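You operate a simulated robot arm through the tools that you are given. There is no shell and no other tool.

The job below is to be done with a simulated robot arm. You get a single attempt, and the scene is never put back.

JOB
Swap the weight on the cold canner for the one the chart gives.
Fine: the old weight goes on the free peg first; seat the new one down over the vent.

Only the result counts: the job must be done as asked and must still hold three seconds after the hand-in. Knocking over, shifting, dropping, spilling or breaking anything else fails it.

ROBOT AND FRAMES
A 6-joint arm with a three-finger gripper, fixed in place. Base frame: the origin is on the floor under the middle of its stand, x ahead of it, y to its left, z up; the work surface is at about z = 800. Lengths are in mm, angles in degrees, forces in N, time in s.
It reaches about 1213 mm from its shoulder. Its first joint turns from -166.0 to 166.0 degrees. Payload 4.89 kg.
The tool frame sits at the grasp point between the pads (the TCP): z along the fingers, y along the line on which they close. The tips reach 30 mm beyond it. The gripper opens to 164 mm; its body begins 125 mm behind the TCP.
Orientation is that of the tool frame in the base frame, as a unit quaternion [x, y, z, w]. With the fingers straight down and closing along the base's y, the tool's x points along the base's -x, its y along +y and its z along -z.

CONTROLS
- The arm moves only by the tool servo_tool. Its argument "plan" is a list of rows, each an object of numbers (a shift or turn left out is 0, a gripper value left out holds the last): "tx", "ty", "tz": the shift along the base's x, y, z in mm; "ax", "ay", "az": the turn, a rotation vector about the base's x, y, z in degrees. In form: [{"tx": .., "ty": .., "tz": .., "ax": .., "ay": .., "az": ..}, ...]. A call has 1 to 20 rows; each row shifts and turns the commanded pose from where the row before left it. "fingers" is the closure, from 0 (fully open) to 1 (shut), set as the call begins (left out, the last holds). A row lasts 0.2 s, in which the tool goes at most 50 mm and 8.6 degrees; a call with a longer step from one row to the next is refused whole, and so is a gripper value outside its range. Where a pose cannot be reached the arm comes as near as it can. A force on the tool above 40 N (or 10 N above the force at the start of the call, whichever is more), or a blocked arm, ends the call early, and 0.2 s more pass. Each finger travels about 108 mm/s and halts on what it meets, pressing with about 33 N; the grip force reading is that of the motor and also rises with nothing between the fingers. The clock runs only during rows and for 0.2 s after the last one: add rows that do not move to give the fingers time. The reply holds the time, the measured pose of the TCP, the force on the tool along the base axes, the opening and the grip force, in the units named above and with some noise, with the torque about the TCP (base axes, N m) and any sound that the robot's microphone picked up.
- Cameras (640 x 400 px; columns grow to the right, rows downward): "scene" is fixed at [220.3, 501.2, 1443.9]; the picture's right is [-0.51, -0.86, 0.00], its down [-0.30, 0.18, -0.94] and it looks along [0.80, -0.48, -0.35] (base axes); focal length 300 px, centre (320, 200). "wrist" rides on the gripper at [76, -2, -152] in the tool frame; the picture's right is [0.02, 1.00, 0.00], its down [-0.88, 0.02, -0.47] and it looks along [-0.47, 0.01, 0.88] (tool axes); focal length 247 px, centre (320, 200).
- snapshot(camera): a new picture of that camera. No time passes.
- lift_body(by): moves the trunk up (or, below 0, down) by that many mm; the arm rides with it, the base frame stays. It gives what a move gives, with no picture.
- pixel_to_xyz(camera, pixels): there is no depth. For up to 12 entries [column, row, z] of the newest picture of that camera ("zoom" is the newest enlarged one), the place [x, y] in the base frame at which the ray of that pixel passes the height z, good to about 2 mm. No time passes.
- zoom(camera, box): a new picture of the part [left, top, right, bottom] of that camera's present view, enlarged. No time passes.
- close_job(): hands the job in; it is judged then, once.

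Open the gripper and draw the arm clear of the work before you hand the job in, unless the task says otherwise.

The tools are called after "Request:" as name(argument=value, ...) on one line, values as JSON. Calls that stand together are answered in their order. servo_tool: Moves the arm, as the interface text tells. Its arguments: {"type":"object","properties":{"plan":{"type":"array"},"fingers":{"type":"number"}},"required":["plan"]} The other tools are called the same way: lift_body (by) moves the trunk up or down; snapshot (camera) takes a picture; pixel_to_xyz (camera, pixels) gives the place at which the rays of pixels pass given heights; zoom (camera, box) takes an enlarged picture of a part of a camera's view; close_job () hands the job in.

At the start:

```text
t: 0.0
tcp_pos: [628.7, 48.6, 1348.8]
tool_rot: [0.0, 1.0, -0.001, 0.0]
ft_force: [-0.4, -0.9, -0.5]
wrist_torque: [0.05, 0.02, 0.02]
grip_width: 163.9
grasp_force: 0.1
trunk travel left (down, up): [-175.0, 215.0]
```

scene: 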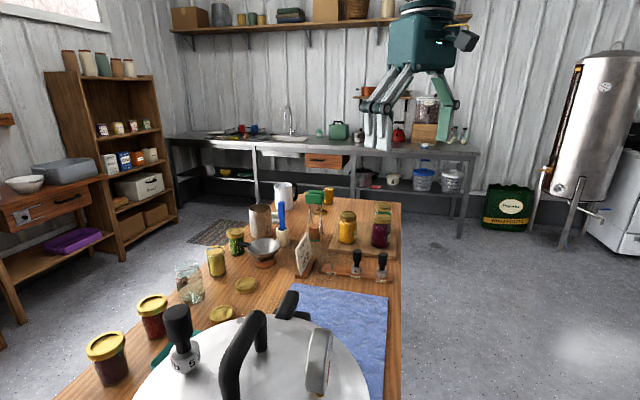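
wrist: 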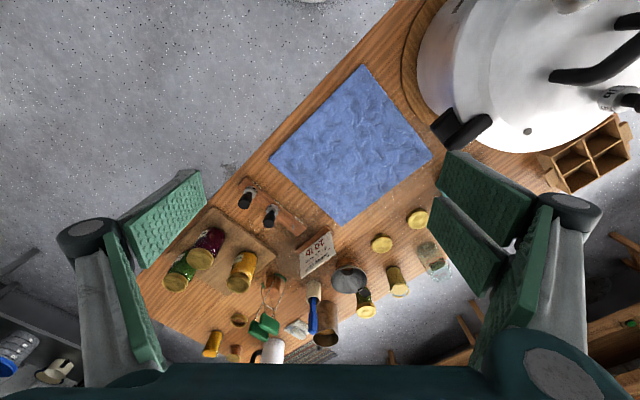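

The scene shows the canner at the bottom with a black-knobbed weight near (180,330), a card at (305,255) and a rack with two weights near (357,262) and (382,265). I zoom in on each to read them.

Request:
zoom(camera="scene", box=[280, 220, 400, 295])

Request:
zoom(camera="scene", box=[130, 280, 370, 400])

Request:
zoom(camera="wrist", box=[220, 160, 380, 300])

Request:
zoom(camera="wrist", box=[400, 0, 640, 200])

```text
5.33 times, centred on (340, 258) of scene
```

zoom: 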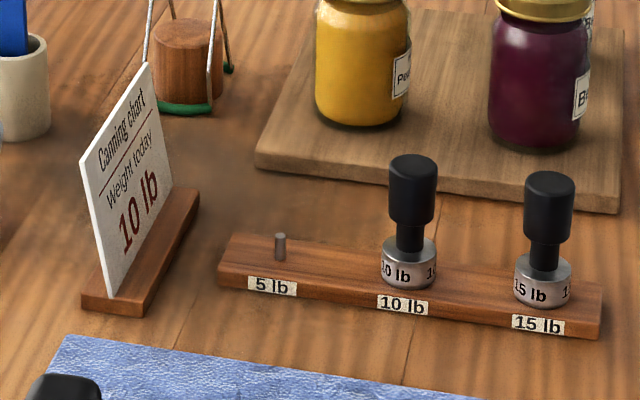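

```text
2.67 times, centred on (250, 340) of scene
```

zoom: 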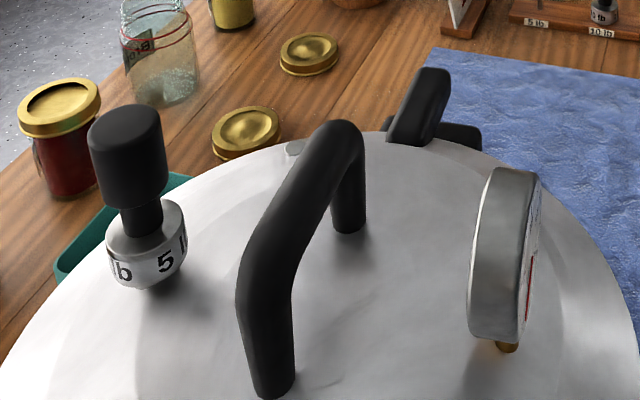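

```text
2.86 times, centred on (300, 230) of wrist
```

zoom: 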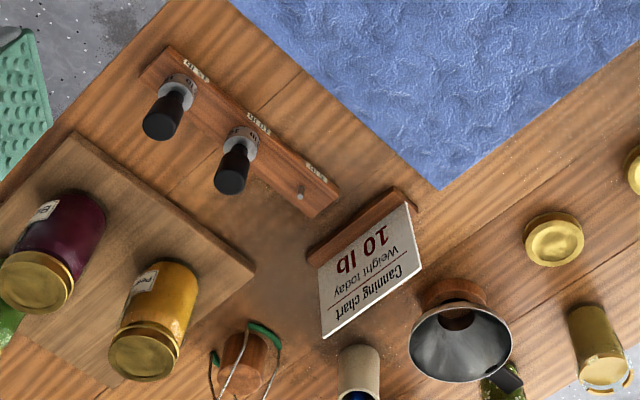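

```text
2.00 times, centred on (520, 100) of wrist
```

zoom: 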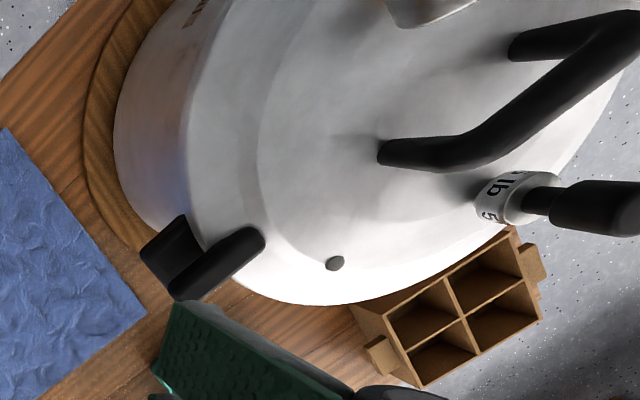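

The chart reads 10 lb and the canner carries the 5 lb weight; the rack's 5 lb peg is free. I triangulate the weights and the peg from both cameras, starting with rays through the newest wrist zoom (ring at zoom (500,195)) and scene pixels.

Request:
pixel_to_xyz(camera="zoom", pixels=[[500, 200, 1000], [500, 200, 1100], [635, 210, 1000], [635, 210, 1150], [335, 263, 1000], [335, 263, 1100], [400, 150, 1000], [400, 150, 1100]])

Request:
pixel_to_xyz(camera="scene", pixels=[[185, 378, 1000], [185, 378, 1100], [177, 312, 1000], [177, 312, 1150], [239, 335, 1000], [239, 335, 1100]])

```text
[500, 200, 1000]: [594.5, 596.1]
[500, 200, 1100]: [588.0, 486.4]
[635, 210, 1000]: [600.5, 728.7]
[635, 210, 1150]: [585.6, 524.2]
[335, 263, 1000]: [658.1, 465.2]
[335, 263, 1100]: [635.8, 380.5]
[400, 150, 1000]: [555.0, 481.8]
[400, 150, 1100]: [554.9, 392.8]
```

```text
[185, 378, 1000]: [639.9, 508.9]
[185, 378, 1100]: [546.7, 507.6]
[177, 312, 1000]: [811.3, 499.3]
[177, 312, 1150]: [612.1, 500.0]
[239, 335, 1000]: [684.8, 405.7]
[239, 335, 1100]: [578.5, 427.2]
```

The ring is really at about scene (185,359). I recompute that ray and also get the rack features: peg at scene (329,266), 10 lb weight (357,262), 15 lb (382,265).

Request:
pixel_to_xyz(camera="scene", pixels=[[185, 359, 1000], [185, 359, 1100], [177, 308, 1100], [177, 308, 1150], [332.5, 269, 815], [356.8, 273.5, 815], [382, 277, 815], [357, 252, 870], [383, 254.5, 870], [239, 315, 1050], [294, 299, 1000], [320, 348, 1050]])

Request:
zoom(camera="wrist", box=[230, 170, 330, 250])

```text
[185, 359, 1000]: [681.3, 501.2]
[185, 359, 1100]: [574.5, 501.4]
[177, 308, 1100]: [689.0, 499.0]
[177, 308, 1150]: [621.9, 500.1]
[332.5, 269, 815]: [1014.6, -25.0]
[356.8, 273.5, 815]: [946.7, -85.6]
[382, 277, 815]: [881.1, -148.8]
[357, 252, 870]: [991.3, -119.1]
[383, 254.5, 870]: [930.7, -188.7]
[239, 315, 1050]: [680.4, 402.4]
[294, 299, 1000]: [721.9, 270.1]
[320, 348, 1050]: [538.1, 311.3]
```

```text
5.00 times, centred on (280, 210) of wrist
```

zoom: 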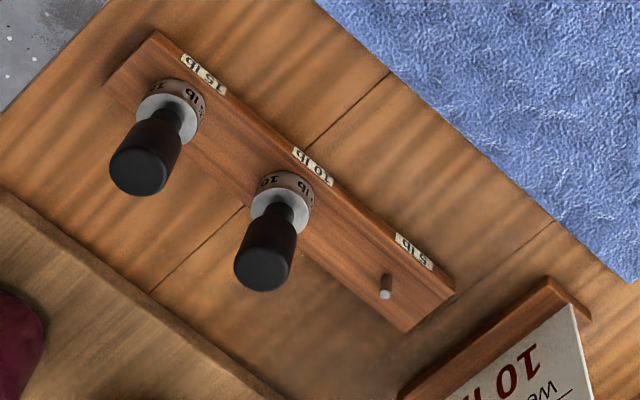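

The wrist zoom shows the peg base at (387,283) and tip at (385,294), the 10 lb ring centre near (281,205). I read those rays.

Request:
pixel_to_xyz(camera="zoom", pixels=[[387, 280, 820], [385, 294, 835], [281, 208, 840], [283, 190, 820], [172, 100, 820], [261, 270, 880], [452, 290, 820], [405, 331, 820], [155, 32, 820], [105, 85, 820], [137, 172, 880]])

```text
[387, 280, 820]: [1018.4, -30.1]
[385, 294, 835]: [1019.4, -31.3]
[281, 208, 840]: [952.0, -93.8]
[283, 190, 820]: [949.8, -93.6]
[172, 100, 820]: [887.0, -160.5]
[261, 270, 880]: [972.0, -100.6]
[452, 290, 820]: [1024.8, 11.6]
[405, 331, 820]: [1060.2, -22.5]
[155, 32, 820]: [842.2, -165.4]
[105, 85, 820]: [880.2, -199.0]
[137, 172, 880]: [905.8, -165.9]
```

The rack runs at 45°, with the peg near (1018,-30), the 10 lb near (950,-94) and the 15 lb near (886,-160). I look at the gripper's shape before planning the approach.

Request:
zoom(camera="scene", box=[340, 0, 500, 160])

```text
2.50 times, centred on (420, 80) of scene
```

zoom: 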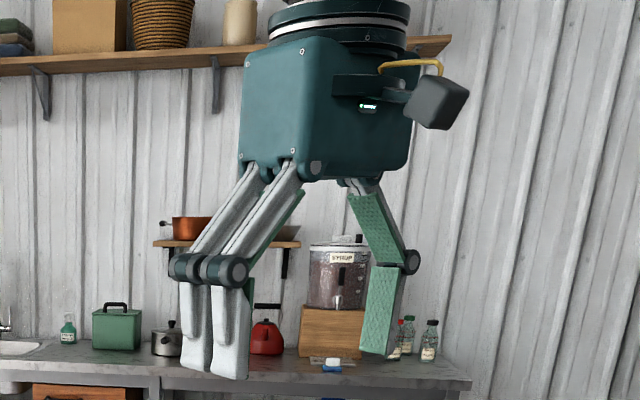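

The gripper has two fingers on its +y side and a thumb on the -y side. I'll yaw the tool +45° (so the fingers close across the rack's axis) and move so the wrist camera views the canner's weight near (589,500,1080), staying high.

Request:
servo_tool(plan=[{"tx": -19, "ty": 42, "tz": 6, "az": 5.625}, {"tx": -19, "ty": 42, "tz": 6, "az": 5.625}, {"tx": -19, "ty": 42, "tz": 6, "az": 5.625}, {"tx": -19, "ty": 42, "tz": 6, "az": 5.625}, {"tx": -19, "ty": 42, "tz": 6, "az": 5.625}, {"tx": -19, "ty": 42, "tz": 6, "az": 5.625}, {"tx": -19, "ty": 42, "tz": 6, "az": 5.625}, {"tx": -19, "ty": 42, "tz": 6, "az": 5.625}, {}], fingers=0)

Request:
snapshot(camera="wrist")

Request:
snapshot(camera="scene")

```text
t: 2.0
tcp_pos: [477.3, 385.4, 1397.1]
tool_rot: [-0.383, 0.924, 0.001, -0.001]
ft_force: [0.3, 0.2, -0.8]
wrist_torque: [-0.07, -0.01, -0.01]
grip_width: 164.0
grasp_force: 0.1
trunk travel left (down, up): [-175.0, 215.0]
```

```text
taken
```

wrist: 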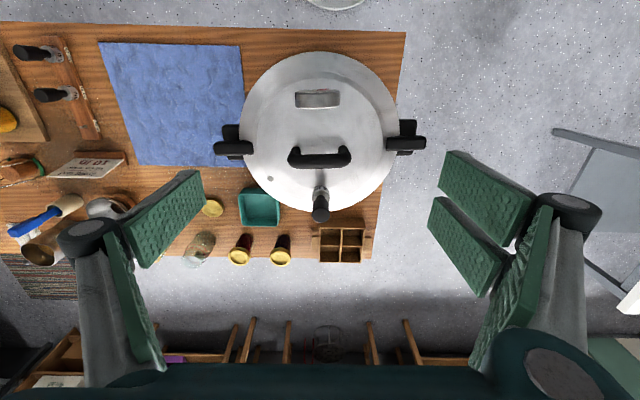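

```text
taken
```

scene: 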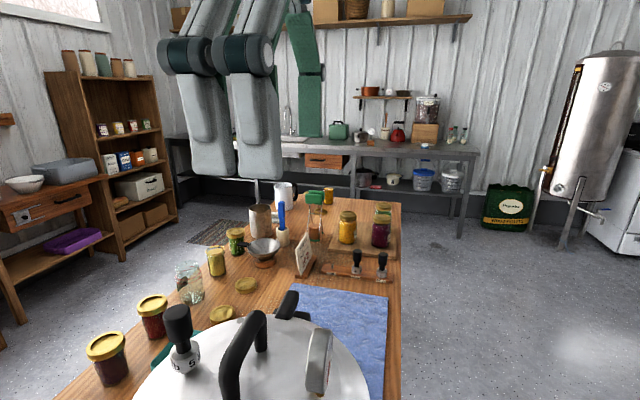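

The canner is now in view: the handle bar at (320,158) runs along the tool's y, and the weight (320,200) stands beyond it. I zoom in for details.

Request:
zoom(camera="wrist", box=[240, 120, 400, 220])

```text
4.00 times, centred on (320, 170) of wrist
```

zoom: 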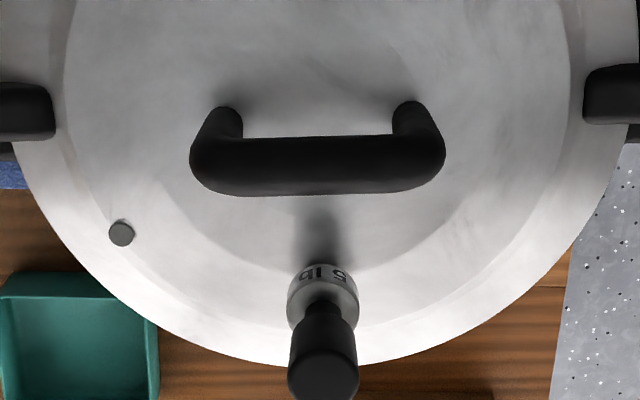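

Rays through the knob top (323,376), ring (322,300), handle bar ends and feet.

Request:
pixel_to_xyz(camera="zoom", pixels=[[323, 376, 1050], [323, 376, 1100], [322, 290, 1000], [322, 290, 1050], [323, 308, 1000], [323, 308, 1050], [190, 165, 1050], [445, 165, 1050], [318, 195, 1050], [318, 135, 1050], [228, 110, 980], [412, 105, 980]])

Request:
zoom(camera="scene", box=[150, 290, 290, 400])

```text
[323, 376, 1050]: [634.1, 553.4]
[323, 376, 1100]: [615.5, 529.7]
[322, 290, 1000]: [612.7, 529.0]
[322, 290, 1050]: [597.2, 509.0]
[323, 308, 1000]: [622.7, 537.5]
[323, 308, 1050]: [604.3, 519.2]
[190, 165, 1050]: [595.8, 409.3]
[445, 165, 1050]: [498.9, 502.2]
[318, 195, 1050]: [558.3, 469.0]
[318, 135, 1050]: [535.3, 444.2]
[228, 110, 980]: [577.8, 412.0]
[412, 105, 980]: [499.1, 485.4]
```

```text
3.64 times, centred on (220, 345) of scene
```

zoom: 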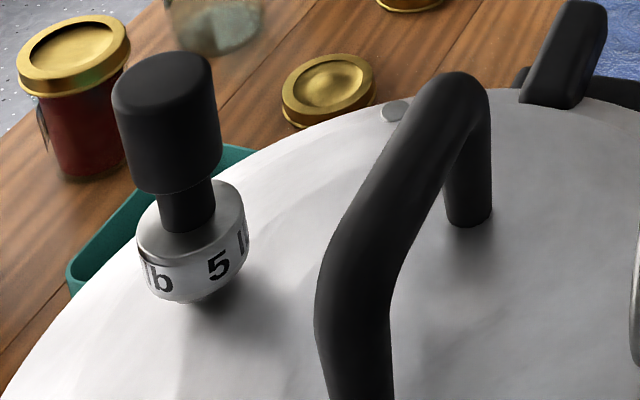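

Triangulating, the knob axis is near (591,499) with the knob top around z 1165–1172. I move the TCP above it at z ≈ 1350 for a closer second view.

Request:
servo_tool(plan=[{"tx": 22.6, "ty": 22.8, "tz": -9.4}, {"tx": 22.6, "ty": 22.8, "tz": -9.4}, {"tx": 22.6, "ty": 22.8, "tz": -9.4}, {"tx": 22.6, "ty": 22.8, "tz": -9.4}, {"tx": 22.6, "ty": 22.8, "tz": -9.4}, {}, {}])

Request:
snapshot(camera="wrist")

Request:
zoom(camera="wrist", box=[240, 60, 400, 160])

```text
t: 3.6
tcp_pos: [592.0, 498.9, 1350.5]
tool_rot: [-0.383, 0.924, 0.0, 0.0]
ft_force: [0.1, -0.4, -0.8]
wrist_torque: [-0.1, 0.06, -0.01]
grip_width: 163.9
grasp_force: 0.1
trunk travel left (down, up): [-175.0, 215.0]
```

```text
taken
```

wrist: 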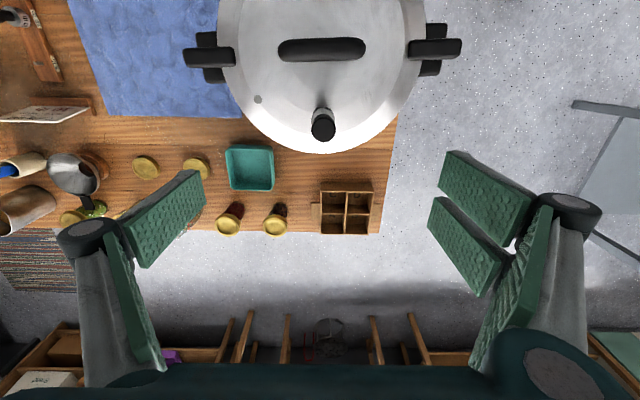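

```text
4.00 times, centred on (320, 110) of wrist
```

zoom: 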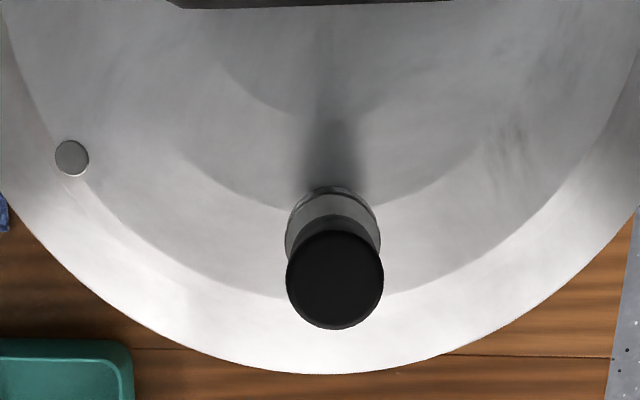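

The knob top is at zoom (335,279), ring centre about (333,235). I take rays at candidate heights and also scene rays for the handle bar.

Request:
pixel_to_xyz(camera="zoom", pixels=[[335, 279, 1100], [335, 279, 1150], [335, 279, 1175], [333, 230, 1075], [333, 230, 1100], [286, 279, 1150], [383, 279, 1150]])

Request:
pixel_to_xyz(camera="scene", pixels=[[177, 309, 1150], [177, 309, 1175], [259, 312, 1050], [259, 312, 1100], [238, 385, 1100]])

```text
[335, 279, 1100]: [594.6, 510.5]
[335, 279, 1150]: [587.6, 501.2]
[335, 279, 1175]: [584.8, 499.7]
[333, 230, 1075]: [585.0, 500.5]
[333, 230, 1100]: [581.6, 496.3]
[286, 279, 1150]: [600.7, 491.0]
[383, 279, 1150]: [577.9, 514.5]
```

```text
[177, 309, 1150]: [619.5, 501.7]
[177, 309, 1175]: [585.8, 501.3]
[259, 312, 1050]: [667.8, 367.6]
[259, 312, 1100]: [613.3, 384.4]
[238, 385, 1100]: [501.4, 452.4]
```

Both cameras agree on the knob top at about (585.3,499.5,1175), about 31 mm wide; the handle bar is about 80 mm away, clear of the fingers. I shift over it and descend to z = 1250 to check alignment.

Request:
servo_tool(plan=[{"tx": -3.4, "ty": 0.0, "tz": -20}, {"tx": -3.3, "ty": 0.1, "tz": -25}, {"tz": -25}, {"tz": -20}, {"tz": -10}, {}, {}])

Request:
snapshot(camera="wrist")

Request:
zoom(camera="wrist", box=[240, 110, 400, 210])

Request:
zoom(camera="scene", box=[100, 200, 300, 400])

```text
t: 5.2
tcp_pos: [583.8, 499.2, 1249.2]
tool_rot: [-0.383, 0.924, 0.001, 0.0]
ft_force: [-0.5, -0.1, -0.6]
wrist_torque: [-0.02, -0.02, -0.01]
grip_width: 164.1
grasp_force: 0.0
trunk travel left (down, up): [-175.0, 215.0]
```

```text
taken
```

wrist: 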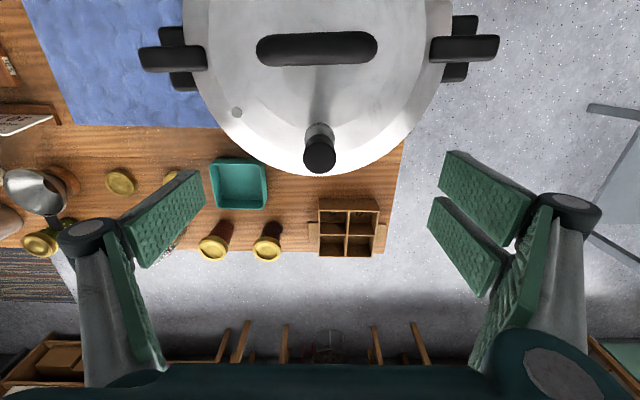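

```text
4.00 times, centred on (320, 160) of wrist
```

zoom: 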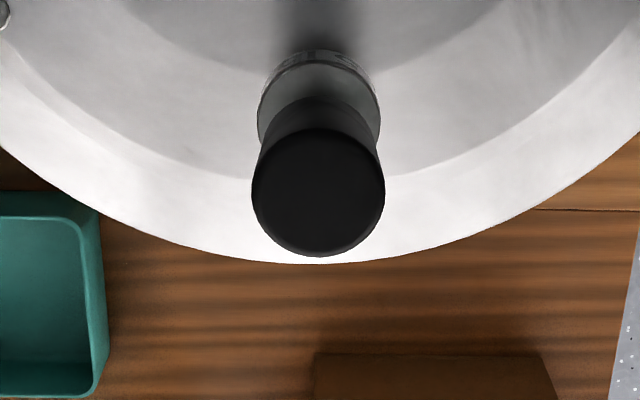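

```text
2.00 times, centred on (200, 300) of scene
```

zoom: 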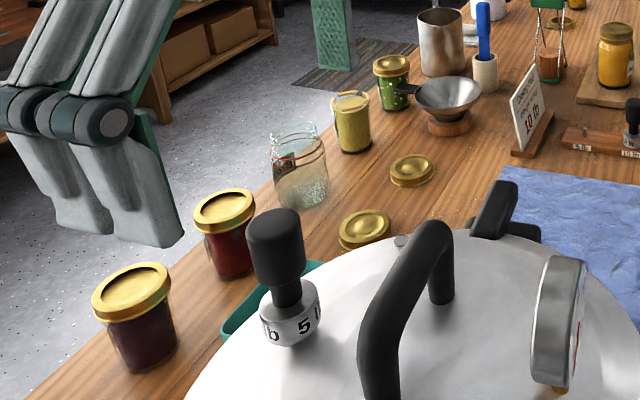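

The knob top at wrist zoom (318,192) is within 1 mm of the tool axis; from scene rays the knob spans z ≈ 1127–1175 and the ring 1073–1108. I descend to TCP z ≈ 1151 with the fingers open.

Request:
servo_tool(plan=[{"ty": -0.5, "tz": -20}, {"tz": -20}, {"tz": -20}, {"tz": -20}, {"tz": -12}, {"tz": -6}, {}, {}])

Request:
snapshot(camera="wrist")

Request:
zoom(camera="scene", box=[60, 240, 320, 400])

```text
t: 7.0
tcp_pos: [583.9, 498.8, 1151.6]
tool_rot: [-0.382, 0.924, 0.001, 0.0]
ft_force: [-0.8, 0.7, -0.2]
wrist_torque: [-0.04, 0.02, 0.01]
grip_width: 163.8
grasp_force: 0.1
trunk travel left (down, up): [-175.0, 215.0]
```

```text
taken
```

wrist: 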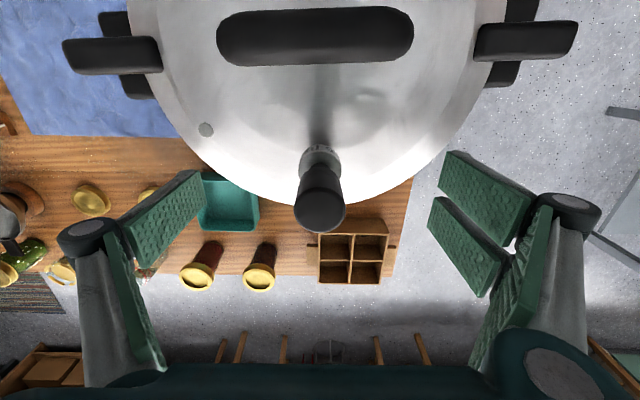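

```text
2.46 times, centred on (190, 320) of scene
```

zoom: 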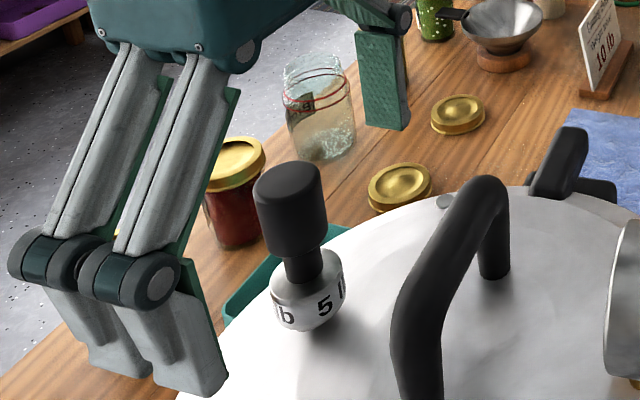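

The knob top sits at wrist (320,210), exactly where expected for the TCP 24 mm below it. I part-close the fingers first to check how they come in.

Request:
servo_tool(plan=[{}, {}, {}, {}, {}], fingers=0.6)

Request:
snapshot(camera="wrist")

Request:
zoom(camera="scene", box=[60, 240, 320, 400])

```text
t: 8.2
tcp_pos: [583.8, 498.9, 1152.0]
tool_rot: [-0.383, 0.924, 0.0, 0.0]
ft_force: [-0.9, 0.5, 0.2]
wrist_torque: [0.0, -0.02, -0.02]
grip_width: 65.8
grasp_force: 0.1
trunk travel left (down, up): [-175.0, 215.0]
```

```text
taken
```

wrist: 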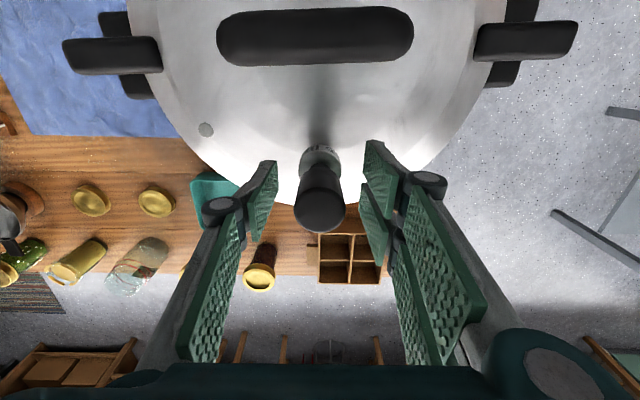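

```text
2.46 times, centred on (190, 320) of scene
```

zoom: 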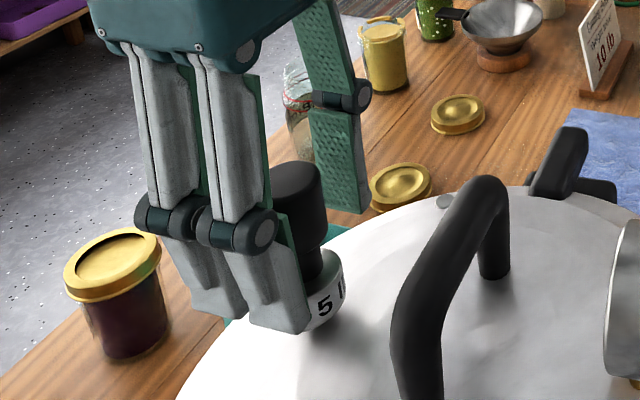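

The fingers stay parallel and bracket the knob evenly in the wrist view. I close onto it.

Request:
servo_tool(plan=[{}, {}, {}, {}, {}], fingers=1.0)

Request:
snapshot(camera="wrist")

Request:
zoom(camera="scene", box=[100, 260, 280, 400])

```text
t: 9.4
tcp_pos: [583.3, 498.2, 1150.9]
tool_rot: [-0.384, 0.923, 0.0, 0.0]
ft_force: [0.0, 1.5, -0.4]
wrist_torque: [0.09, 0.04, 0.01]
grip_width: 30.2
grasp_force: 32.9
trunk travel left (down, up): [-175.0, 215.0]
```

```text
taken
```

wrist: 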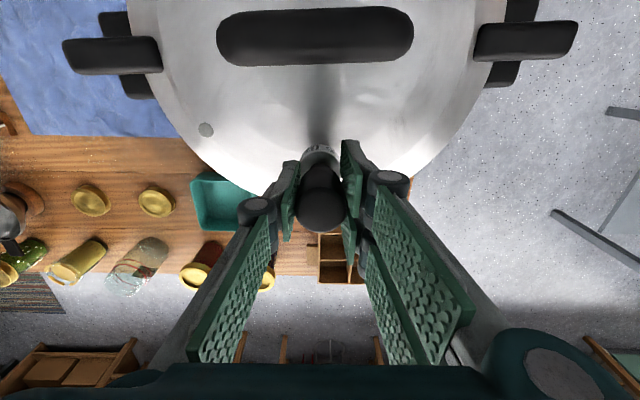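

```text
2.86 times, centred on (190, 330) of scene
```

zoom: 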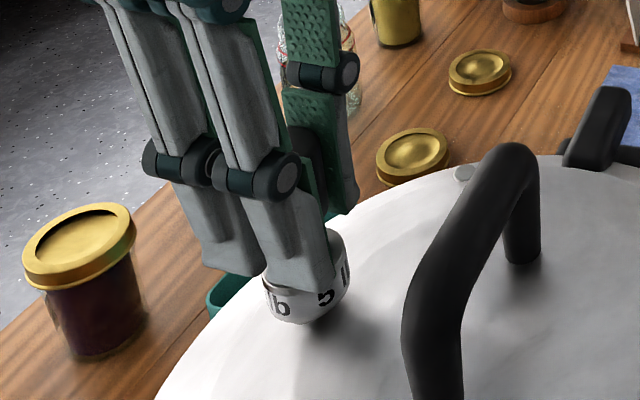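

The grip closed at 30.2 mm with 33 N on the knob, seated height TCP ≈ 1151.5. I lift straight up slowly to clear the vent.

Request:
servo_tool(plan=[{"tz": 3}, {"tz": 5}, {"tz": 8}, {"tz": 10}, {"tz": 12}, {"tz": 15}, {"tz": 20}, {"tz": 20}, {"tz": 7}, {}])

Request:
snapshot(camera="wrist")

Request:
zoom(camera="scene", box=[80, 220, 300, 400])

```text
t: 11.6
tcp_pos: [583.1, 497.0, 1252.0]
tool_rot: [-0.382, 0.924, 0.001, 0.001]
ft_force: [0.1, -0.7, 0.0]
wrist_torque: [0.0, -0.02, 0.0]
grip_width: 30.3
grasp_force: 32.9
trunk travel left (down, up): [-175.0, 215.0]
```

```text
taken
```

wrist: 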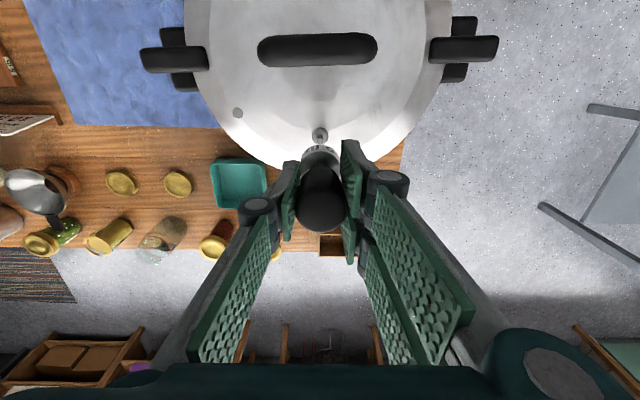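

```text
2.22 times, centred on (190, 310) of scene
```

zoom: 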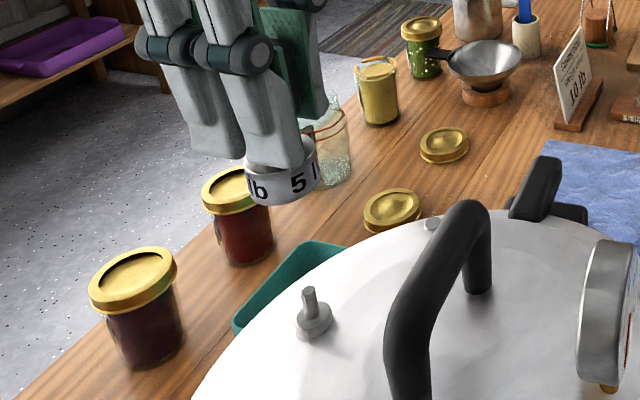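

The weight is up and the bare vent shows at scene zoom (310,300–330) and wrist (320,134). I record its position precisely for later seating.

Request:
zoom(camera="wrist", box=[280, 110, 360, 160])

Request:
pixel_to_xyz(camera="scene", pixels=[[185, 350.5, 1080], [185, 350.5, 1100], [186.8, 366, 1060], [186.8, 366, 1080]])

```text
8.00 times, centred on (320, 135) of wrist
```

zoom: 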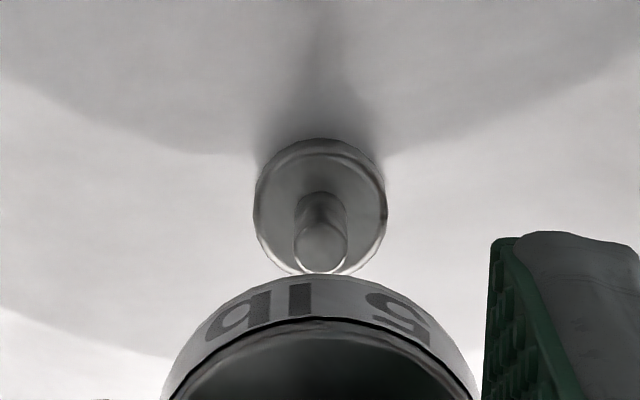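

```text
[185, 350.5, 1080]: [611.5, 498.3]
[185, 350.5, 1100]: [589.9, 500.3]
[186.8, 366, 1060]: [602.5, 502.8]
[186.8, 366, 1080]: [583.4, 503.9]
```

The vent pin top is at about (585,500,1104), so the weight's axis sits about (+1.7,+1.7) mm from the TCP. I now raise and carry the weight high over to the rack's free peg, stopping short above it at z ≈ 1200 to check.

Request:
servo_tool(plan=[{"tz": 20}, {"tz": 38}, {"tx": 26.4, "ty": -33, "tz": -7}, {"tx": 26.4, "ty": -33, "tz": -7}, {"tx": 26.4, "ty": -33, "tz": -7}, {"tx": 26.4, "ty": -33, "tz": -7}, {"tx": 26.4, "ty": -33, "tz": -7}, {"tx": 26.4, "ty": -33, "tz": -7}, {"tx": 26.4, "ty": -33, "tz": -7}, {"tx": 26.4, "ty": -33, "tz": -7}, {"tx": 26.4, "ty": -33, "tz": -7}, {"tx": 26.4, "ty": -33, "tz": -7}, {"tx": 26.4, "ty": -33, "tz": -7}, {"tx": 26.4, "ty": -33, "tz": -7}, {"tx": 26.4, "ty": -33, "tz": -7}, {"tx": 26.4, "ty": -33, "tz": -7}, {"tx": 26.4, "ty": -33, "tz": -7}, {"tx": 26.4, "ty": -33, "tz": -7}, {}, {}])

Request:
snapshot(camera="wrist")

Request:
snapshot(camera="scene")

```text
t: 15.8
tcp_pos: [1006.4, -30.8, 1197.1]
tool_rot: [-0.383, 0.924, 0.0, 0.0]
ft_force: [0.7, 0.5, -0.8]
wrist_torque: [0.03, 0.06, 0.03]
grip_width: 30.1
grasp_force: 32.8
trunk travel left (down, up): [-175.0, 215.0]
```

```text
taken
```

wrist: 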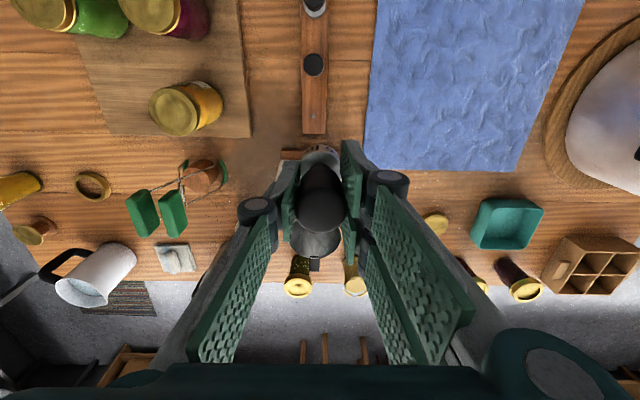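

```text
taken
```

scene: 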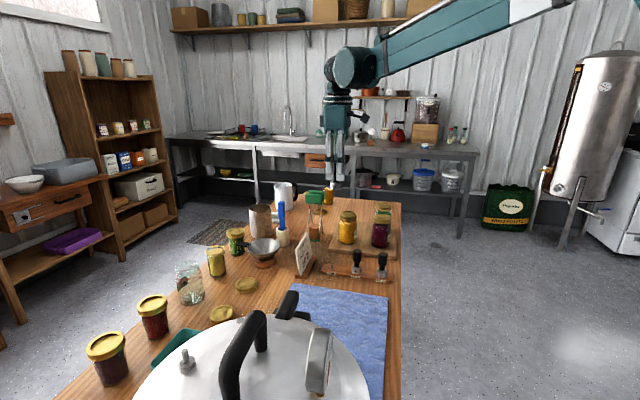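

The rack lies ahead at wrist (314,60–130), with the bare peg near its near end; the chart stand is partly hidden behind the held weight. I zoom in.

Request:
zoom(camera="wrist", box=[240, 60, 400, 180])

Request:
zoom(camera="scene", box=[270, 150, 410, 290])

```text
3.33 times, centred on (320, 120) of wrist
```

zoom: 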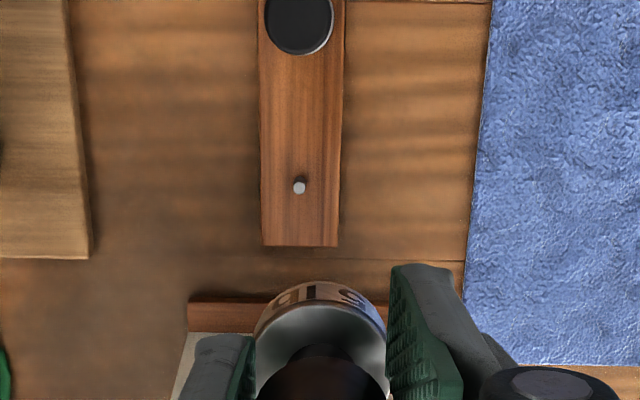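

```text
2.86 times, centred on (340, 220) of scene
```

zoom: 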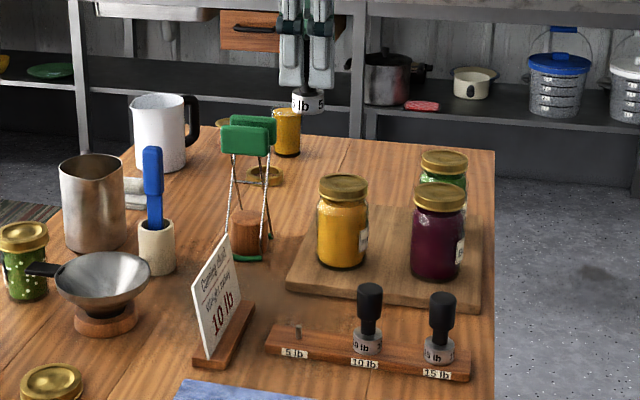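

The peg tip is at wrist zoom (300,186) with base (301,180); scene full-frame (332,264.5). I cross-check its position with rays.

Request:
pixel_to_xyz(camera="wrist", pixels=[[314, 116.1, 835], [314, 116.1, 845], [314.3, 113.8, 815], [314.3, 113.8, 825], [313.5, 64.5, 915], [302.3, 133.6, 820], [325.6, 133.6, 820]])

Request:
zoom(camera="scene", box=[310, 235, 390, 285])

```text
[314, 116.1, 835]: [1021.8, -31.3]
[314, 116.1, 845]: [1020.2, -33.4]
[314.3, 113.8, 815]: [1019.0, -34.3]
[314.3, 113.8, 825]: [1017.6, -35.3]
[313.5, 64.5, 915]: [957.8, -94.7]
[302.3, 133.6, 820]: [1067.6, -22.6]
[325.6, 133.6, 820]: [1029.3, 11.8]
```

```text
8.00 times, centred on (350, 260) of scene
```

zoom: 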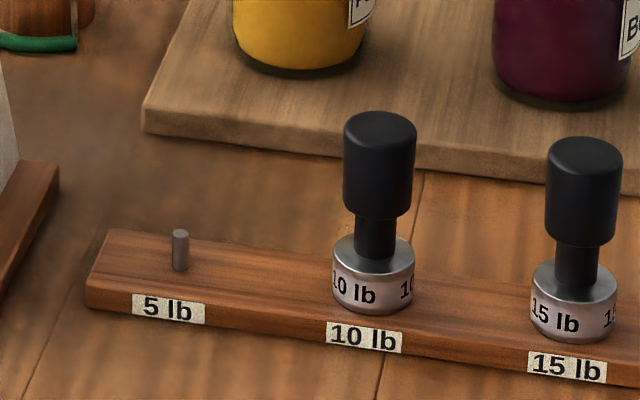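

I get the scene rays for the peg tip (332.6,264), peg base (332.5,268.5) and the 10 lb weight's features.

Request:
pixel_to_xyz(camera="scene", pixels=[[332.6, 264, 835], [332.6, 264, 845], [332.5, 268.5, 815], [332.5, 268.5, 825], [357.5, 250, 905], [357.5, 250, 920], [356.8, 265.6, 845], [356.6, 272.5, 820], [363, 293, 800], [320.5, 293.5, 800], [355, 304, 800]])

```text
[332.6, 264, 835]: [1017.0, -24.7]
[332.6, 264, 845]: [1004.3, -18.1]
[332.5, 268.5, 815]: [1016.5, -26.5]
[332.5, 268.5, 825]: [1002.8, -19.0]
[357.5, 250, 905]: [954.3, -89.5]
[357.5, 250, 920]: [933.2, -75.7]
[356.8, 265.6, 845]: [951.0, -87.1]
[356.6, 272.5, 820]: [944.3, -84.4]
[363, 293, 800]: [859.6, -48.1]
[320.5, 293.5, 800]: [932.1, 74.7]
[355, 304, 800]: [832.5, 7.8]
```

The peg is near (1020.5,-32) with its tip about z 833, the rack top about 813; the chart base and jars are clear of the fingers. As a visual reference, the vent appeared at wrist (320,136) base / (320,141) tip when the weight was 100 mm above seat, so I descend to about that height above the peg and compare.

Request:
servo_tool(plan=[{"tx": 5, "ty": -1.2, "tz": -30}, {"tx": 5, "ty": -1, "tz": -35}, {"tx": 4.1, "ty": -1, "tz": -35}, {"tz": -35}, {"tz": -35}, {"tz": -28}, {"tz": -12}, {}, {}])

Request:
snapshot(camera="wrist")

Request:
zoom(camera="wrist", box=[280, 110, 360, 160])

Request:
zoom(camera="scene", box=[300, 200, 400, 285])

```text
t: 17.8
tcp_pos: [1020.5, -32.4, 986.5]
tool_rot: [-0.383, 0.924, 0.0, 0.0]
ft_force: [0.3, 0.2, -0.2]
wrist_torque: [0.01, 0.02, -0.02]
grip_width: 30.1
grasp_force: 32.9
trunk travel left (down, up): [-175.0, 215.0]
```

```text
taken
```

wrist: 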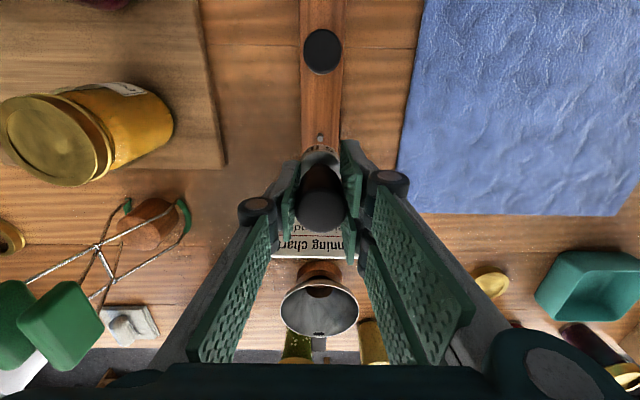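

```text
8.00 times, centred on (320, 135) of wrist
```

zoom: 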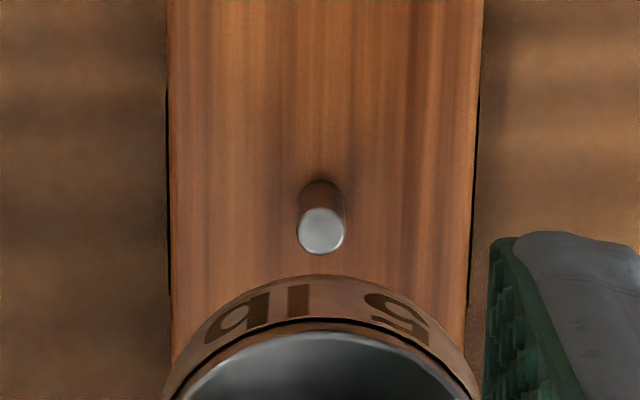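

```text
4.71 times, centred on (350, 242) of scene
```

zoom: 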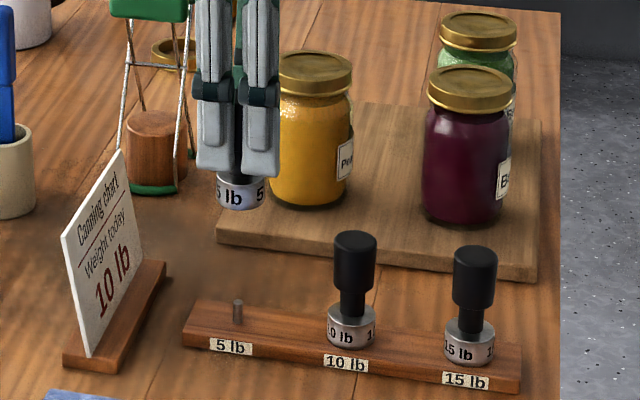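

The peg tip sits at wrist zoom (321,232) and base (321,200), matching the vent reference columns exactly and rows to under 1 px, so the weight's hole should be over the peg within about 1 mm. I descend 60 mm and look again.

Request:
servo_tool(plan=[{"tz": -15}, {"tz": -20}, {"tz": -15}, {"tz": -10}, {}, {}])

Request:
zoom(camera="wrist", box=[280, 110, 360, 160])

Request:
zoom(camera="scene", box=[310, 220, 390, 280])

```text
t: 19.2
tcp_pos: [1018.8, -32.4, 927.2]
tool_rot: [-0.383, 0.924, 0.001, 0.0]
ft_force: [0.4, -0.1, -1.9]
wrist_torque: [0.03, -0.04, 0.02]
grip_width: 30.1
grasp_force: 32.7
trunk travel left (down, up): [-175.0, 215.0]
```

```text
8.00 times, centred on (320, 135) of wrist
```

zoom: 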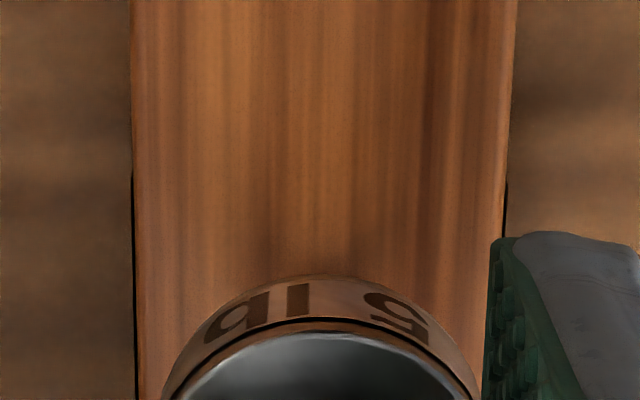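

```text
6.67 times, centred on (350, 250) of scene
```

zoom: 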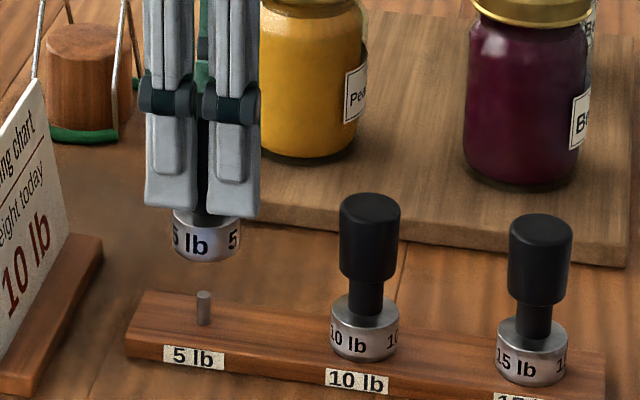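

The peg is now hidden from the wrist camera; the scene view shows the weight ring (centre ≈ col 207) above the peg (col 203). I zoom more to judge the lateral error.

Request:
zoom(camera="scene", box=[316, 245, 348, 275])

```text
13.33 times, centred on (332, 260) of scene
```

zoom: 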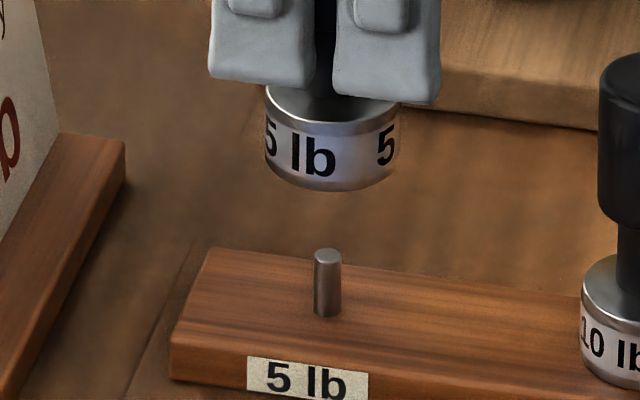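

In the scene zoom the ring centre (332.5) is about 0.25 px right of the peg's axis line (327 + lean), i.e. about 0.8 mm toward the camera side. I nudge (+0.5,+0.5) and lower 22 mm to just above the peg tip.

Request:
servo_tool(plan=[{"tx": 0.5, "ty": 0.5, "tz": -8}, {"tz": -8}, {"tz": -6}, {}, {}])

Request:
zoom(camera="scene", box=[316, 245, 348, 275])

```text
t: 20.4
tcp_pos: [1018.8, -33.9, 906.9]
tool_rot: [-0.383, 0.924, 0.0, -0.001]
ft_force: [-0.3, 0.2, -0.8]
wrist_torque: [0.01, 0.02, 0.0]
grip_width: 30.2
grasp_force: 33.8
trunk travel left (down, up): [-175.0, 215.0]
```

```text
13.33 times, centred on (332, 260) of scene
```

zoom: 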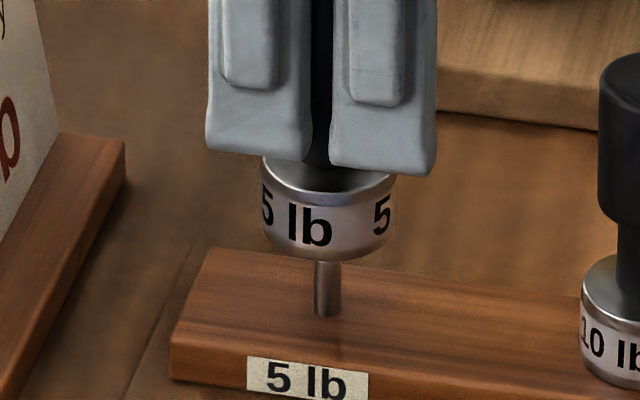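

The ring centre (329) now lines up with the peg (327.5 plus lean). I lower in small steps, watching the force.

Request:
servo_tool(plan=[{"tz": -2}, {"tz": -2}, {"tz": -2}, {"tz": -2}, {"tz": -2}, {}])

Request:
zoom(camera="scene", box=[316, 245, 348, 275])

```text
t: 21.8
tcp_pos: [1020.0, -32.6, 896.0]
tool_rot: [-0.383, 0.924, 0.0, 0.0]
ft_force: [1.1, -0.8, -0.8]
wrist_torque: [-0.02, -0.03, -0.01]
grip_width: 30.0
grasp_force: 33.3
trunk travel left (down, up): [-175.0, 215.0]
```

```text
13.33 times, centred on (332, 260) of scene
```

zoom: 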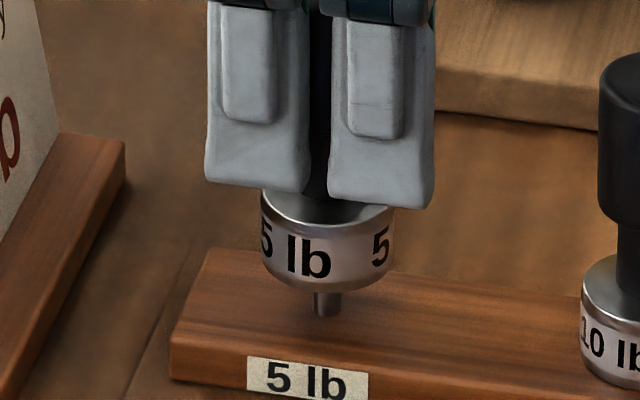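

No contact force yet; the weight's bottom is about at the tip level. I keep lowering in 2 mm steps.

Request:
servo_tool(plan=[{"tz": -2}, {"tz": -2}, {"tz": -1}, {}])

Request:
zoom(camera="scene", box=[316, 245, 348, 275])

```text
t: 22.8
tcp_pos: [1018.9, -32.9, 890.1]
tool_rot: [-0.383, 0.924, 0.0, -0.001]
ft_force: [-1.6, 0.3, -0.6]
wrist_torque: [0.0, -0.02, 0.0]
grip_width: 29.9
grasp_force: 32.7
trunk travel left (down, up): [-175.0, 215.0]
```

```text
13.33 times, centred on (332, 260) of scene
```

zoom: 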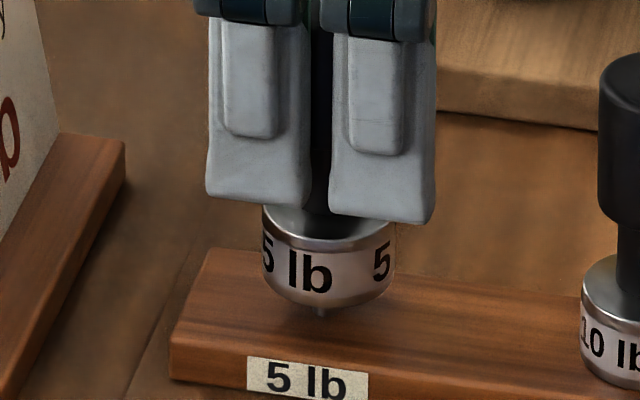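

Still no force and the weight is coming down around the peg. I continue in small steps.

Request:
servo_tool(plan=[{"tz": -2}, {"tz": -2}, {"tz": -1}, {}])

Request:
zoom(camera="scene", box=[316, 245, 348, 275])

```text
t: 23.8
tcp_pos: [1020.9, -33.1, 884.2]
tool_rot: [-0.383, 0.924, 0.0, 0.0]
ft_force: [-0.4, 0.8, -0.3]
wrist_torque: [0.02, 0.02, -0.01]
grip_width: 30.0
grasp_force: 33.1
trunk travel left (down, up): [-175.0, 215.0]
```

```text
13.33 times, centred on (332, 260) of scene
```

zoom: 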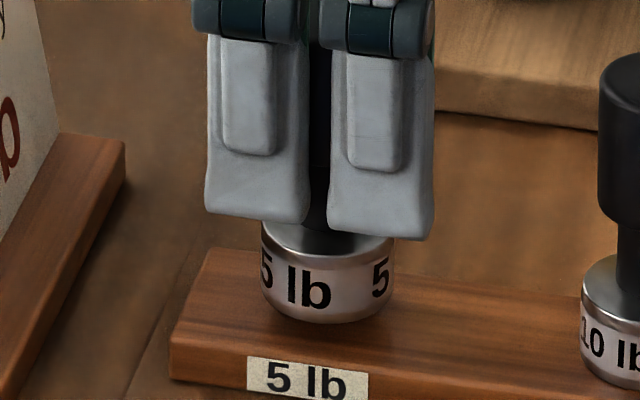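

The ring's lower edge is at row 323; comparing to the seated 10 lb weight it should end near row 348, about 8 mm more. I continue down gently.

Request:
servo_tool(plan=[{"tz": -2}, {"tz": -1.5}, {"tz": -1}, {}])

Request:
zoom(camera="scene", box=[316, 245, 348, 275])

```text
t: 24.8
tcp_pos: [1019.2, -33.4, 881.0]
tool_rot: [-0.383, 0.924, 0.0, 0.0]
ft_force: [-0.3, 1.3, -0.4]
wrist_torque: [-0.02, 0.02, 0.01]
grip_width: 30.2
grasp_force: 33.1
trunk travel left (down, up): [-175.0, 215.0]
```

```text
13.33 times, centred on (332, 260) of scene
```

zoom: 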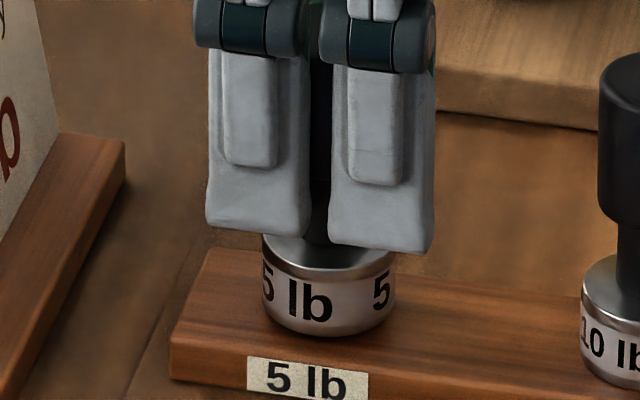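

Edge now at row 336, force still near zero. I go down a further 3 mm in 1 mm steps.

Request:
servo_tool(plan=[{"tz": -1}, {"tz": -1}, {"tz": -1}, {}])

Request:
zoom(camera="scene", box=[316, 245, 348, 275])

```text
t: 25.8
tcp_pos: [1019.6, -32.8, 877.3]
tool_rot: [-0.382, 0.924, 0.0, 0.0]
ft_force: [0.8, -0.6, 0.8]
wrist_torque: [0.0, 0.0, 0.0]
grip_width: 30.3
grasp_force: 32.5
trunk travel left (down, up): [-175.0, 215.0]
```

```text
13.33 times, centred on (332, 260) of scene
```

zoom: 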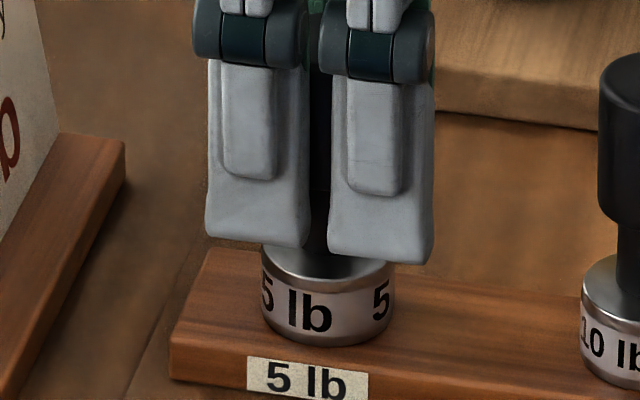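

Edge at row 345, nearly seated. I go down in 0.7 mm steps looking for contact force.

Request:
servo_tool(plan=[{"tz": -0.7}, {"tz": -0.7}, {}])

Request:
zoom(camera="scene", box=[316, 245, 380, 285])

```text
t: 26.6
tcp_pos: [1019.4, -32.6, 878.9]
tool_rot: [-0.383, 0.924, 0.001, 0.001]
ft_force: [7.5, -1.0, 20.7]
wrist_torque: [0.09, -0.23, -0.05]
grip_width: 30.2
grasp_force: 33.4
trunk travel left (down, up): [-175.0, 215.0]
```

```text
10.00 times, centred on (348, 265) of scene
```

zoom: 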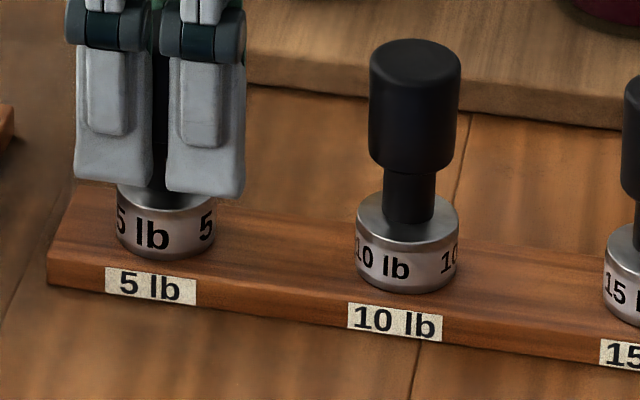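

Contact at 20.7 N upward with the ring resting on the rack like its neighbour. I ease up 1 mm to relieve the force, then open the fingers to about 82 mm.

Request:
servo_tool(plan=[{"tz": 0.6}, {"tz": 0.4}, {}])

Request:
servo_tool(plan=[{}, {}, {}, {}], fingers=0.5)

Request:
zoom(camera="scene", box=[316, 245, 380, 285])

Request:
snapshot(camera="wrist")

```text
t: 27.4
tcp_pos: [1021.1, -32.0, 878.0]
tool_rot: [-0.383, 0.924, 0.001, 0.0]
ft_force: [2.5, -2.1, 8.6]
wrist_torque: [-0.01, -0.06, -0.02]
grip_width: 30.1
grasp_force: 32.4
trunk travel left (down, up): [-175.0, 215.0]
```

```text
t: 28.4
tcp_pos: [1020.3, -32.5, 877.9]
tool_rot: [-0.383, 0.924, 0.0, 0.0]
ft_force: [0.5, -0.1, -0.3]
wrist_torque: [0.0, 0.0, 0.02]
grip_width: 82.0
grasp_force: 0.1
trunk travel left (down, up): [-175.0, 215.0]
```

```text
10.00 times, centred on (348, 265) of scene
```

zoom: 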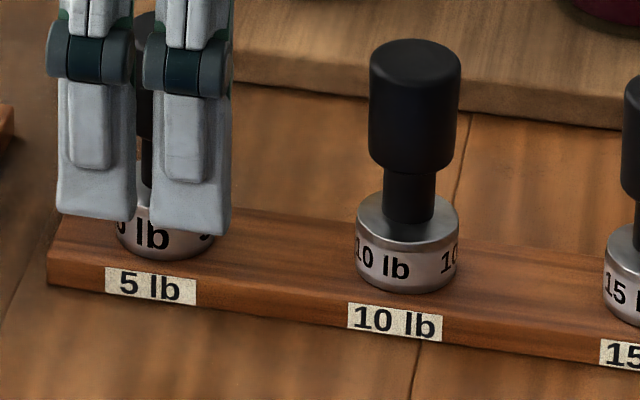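

```text
taken
```

wrist: 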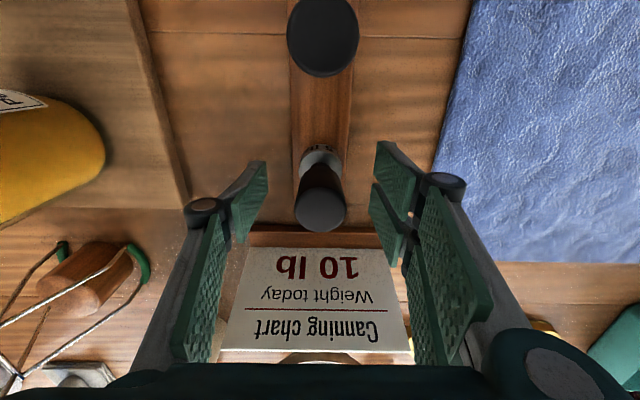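

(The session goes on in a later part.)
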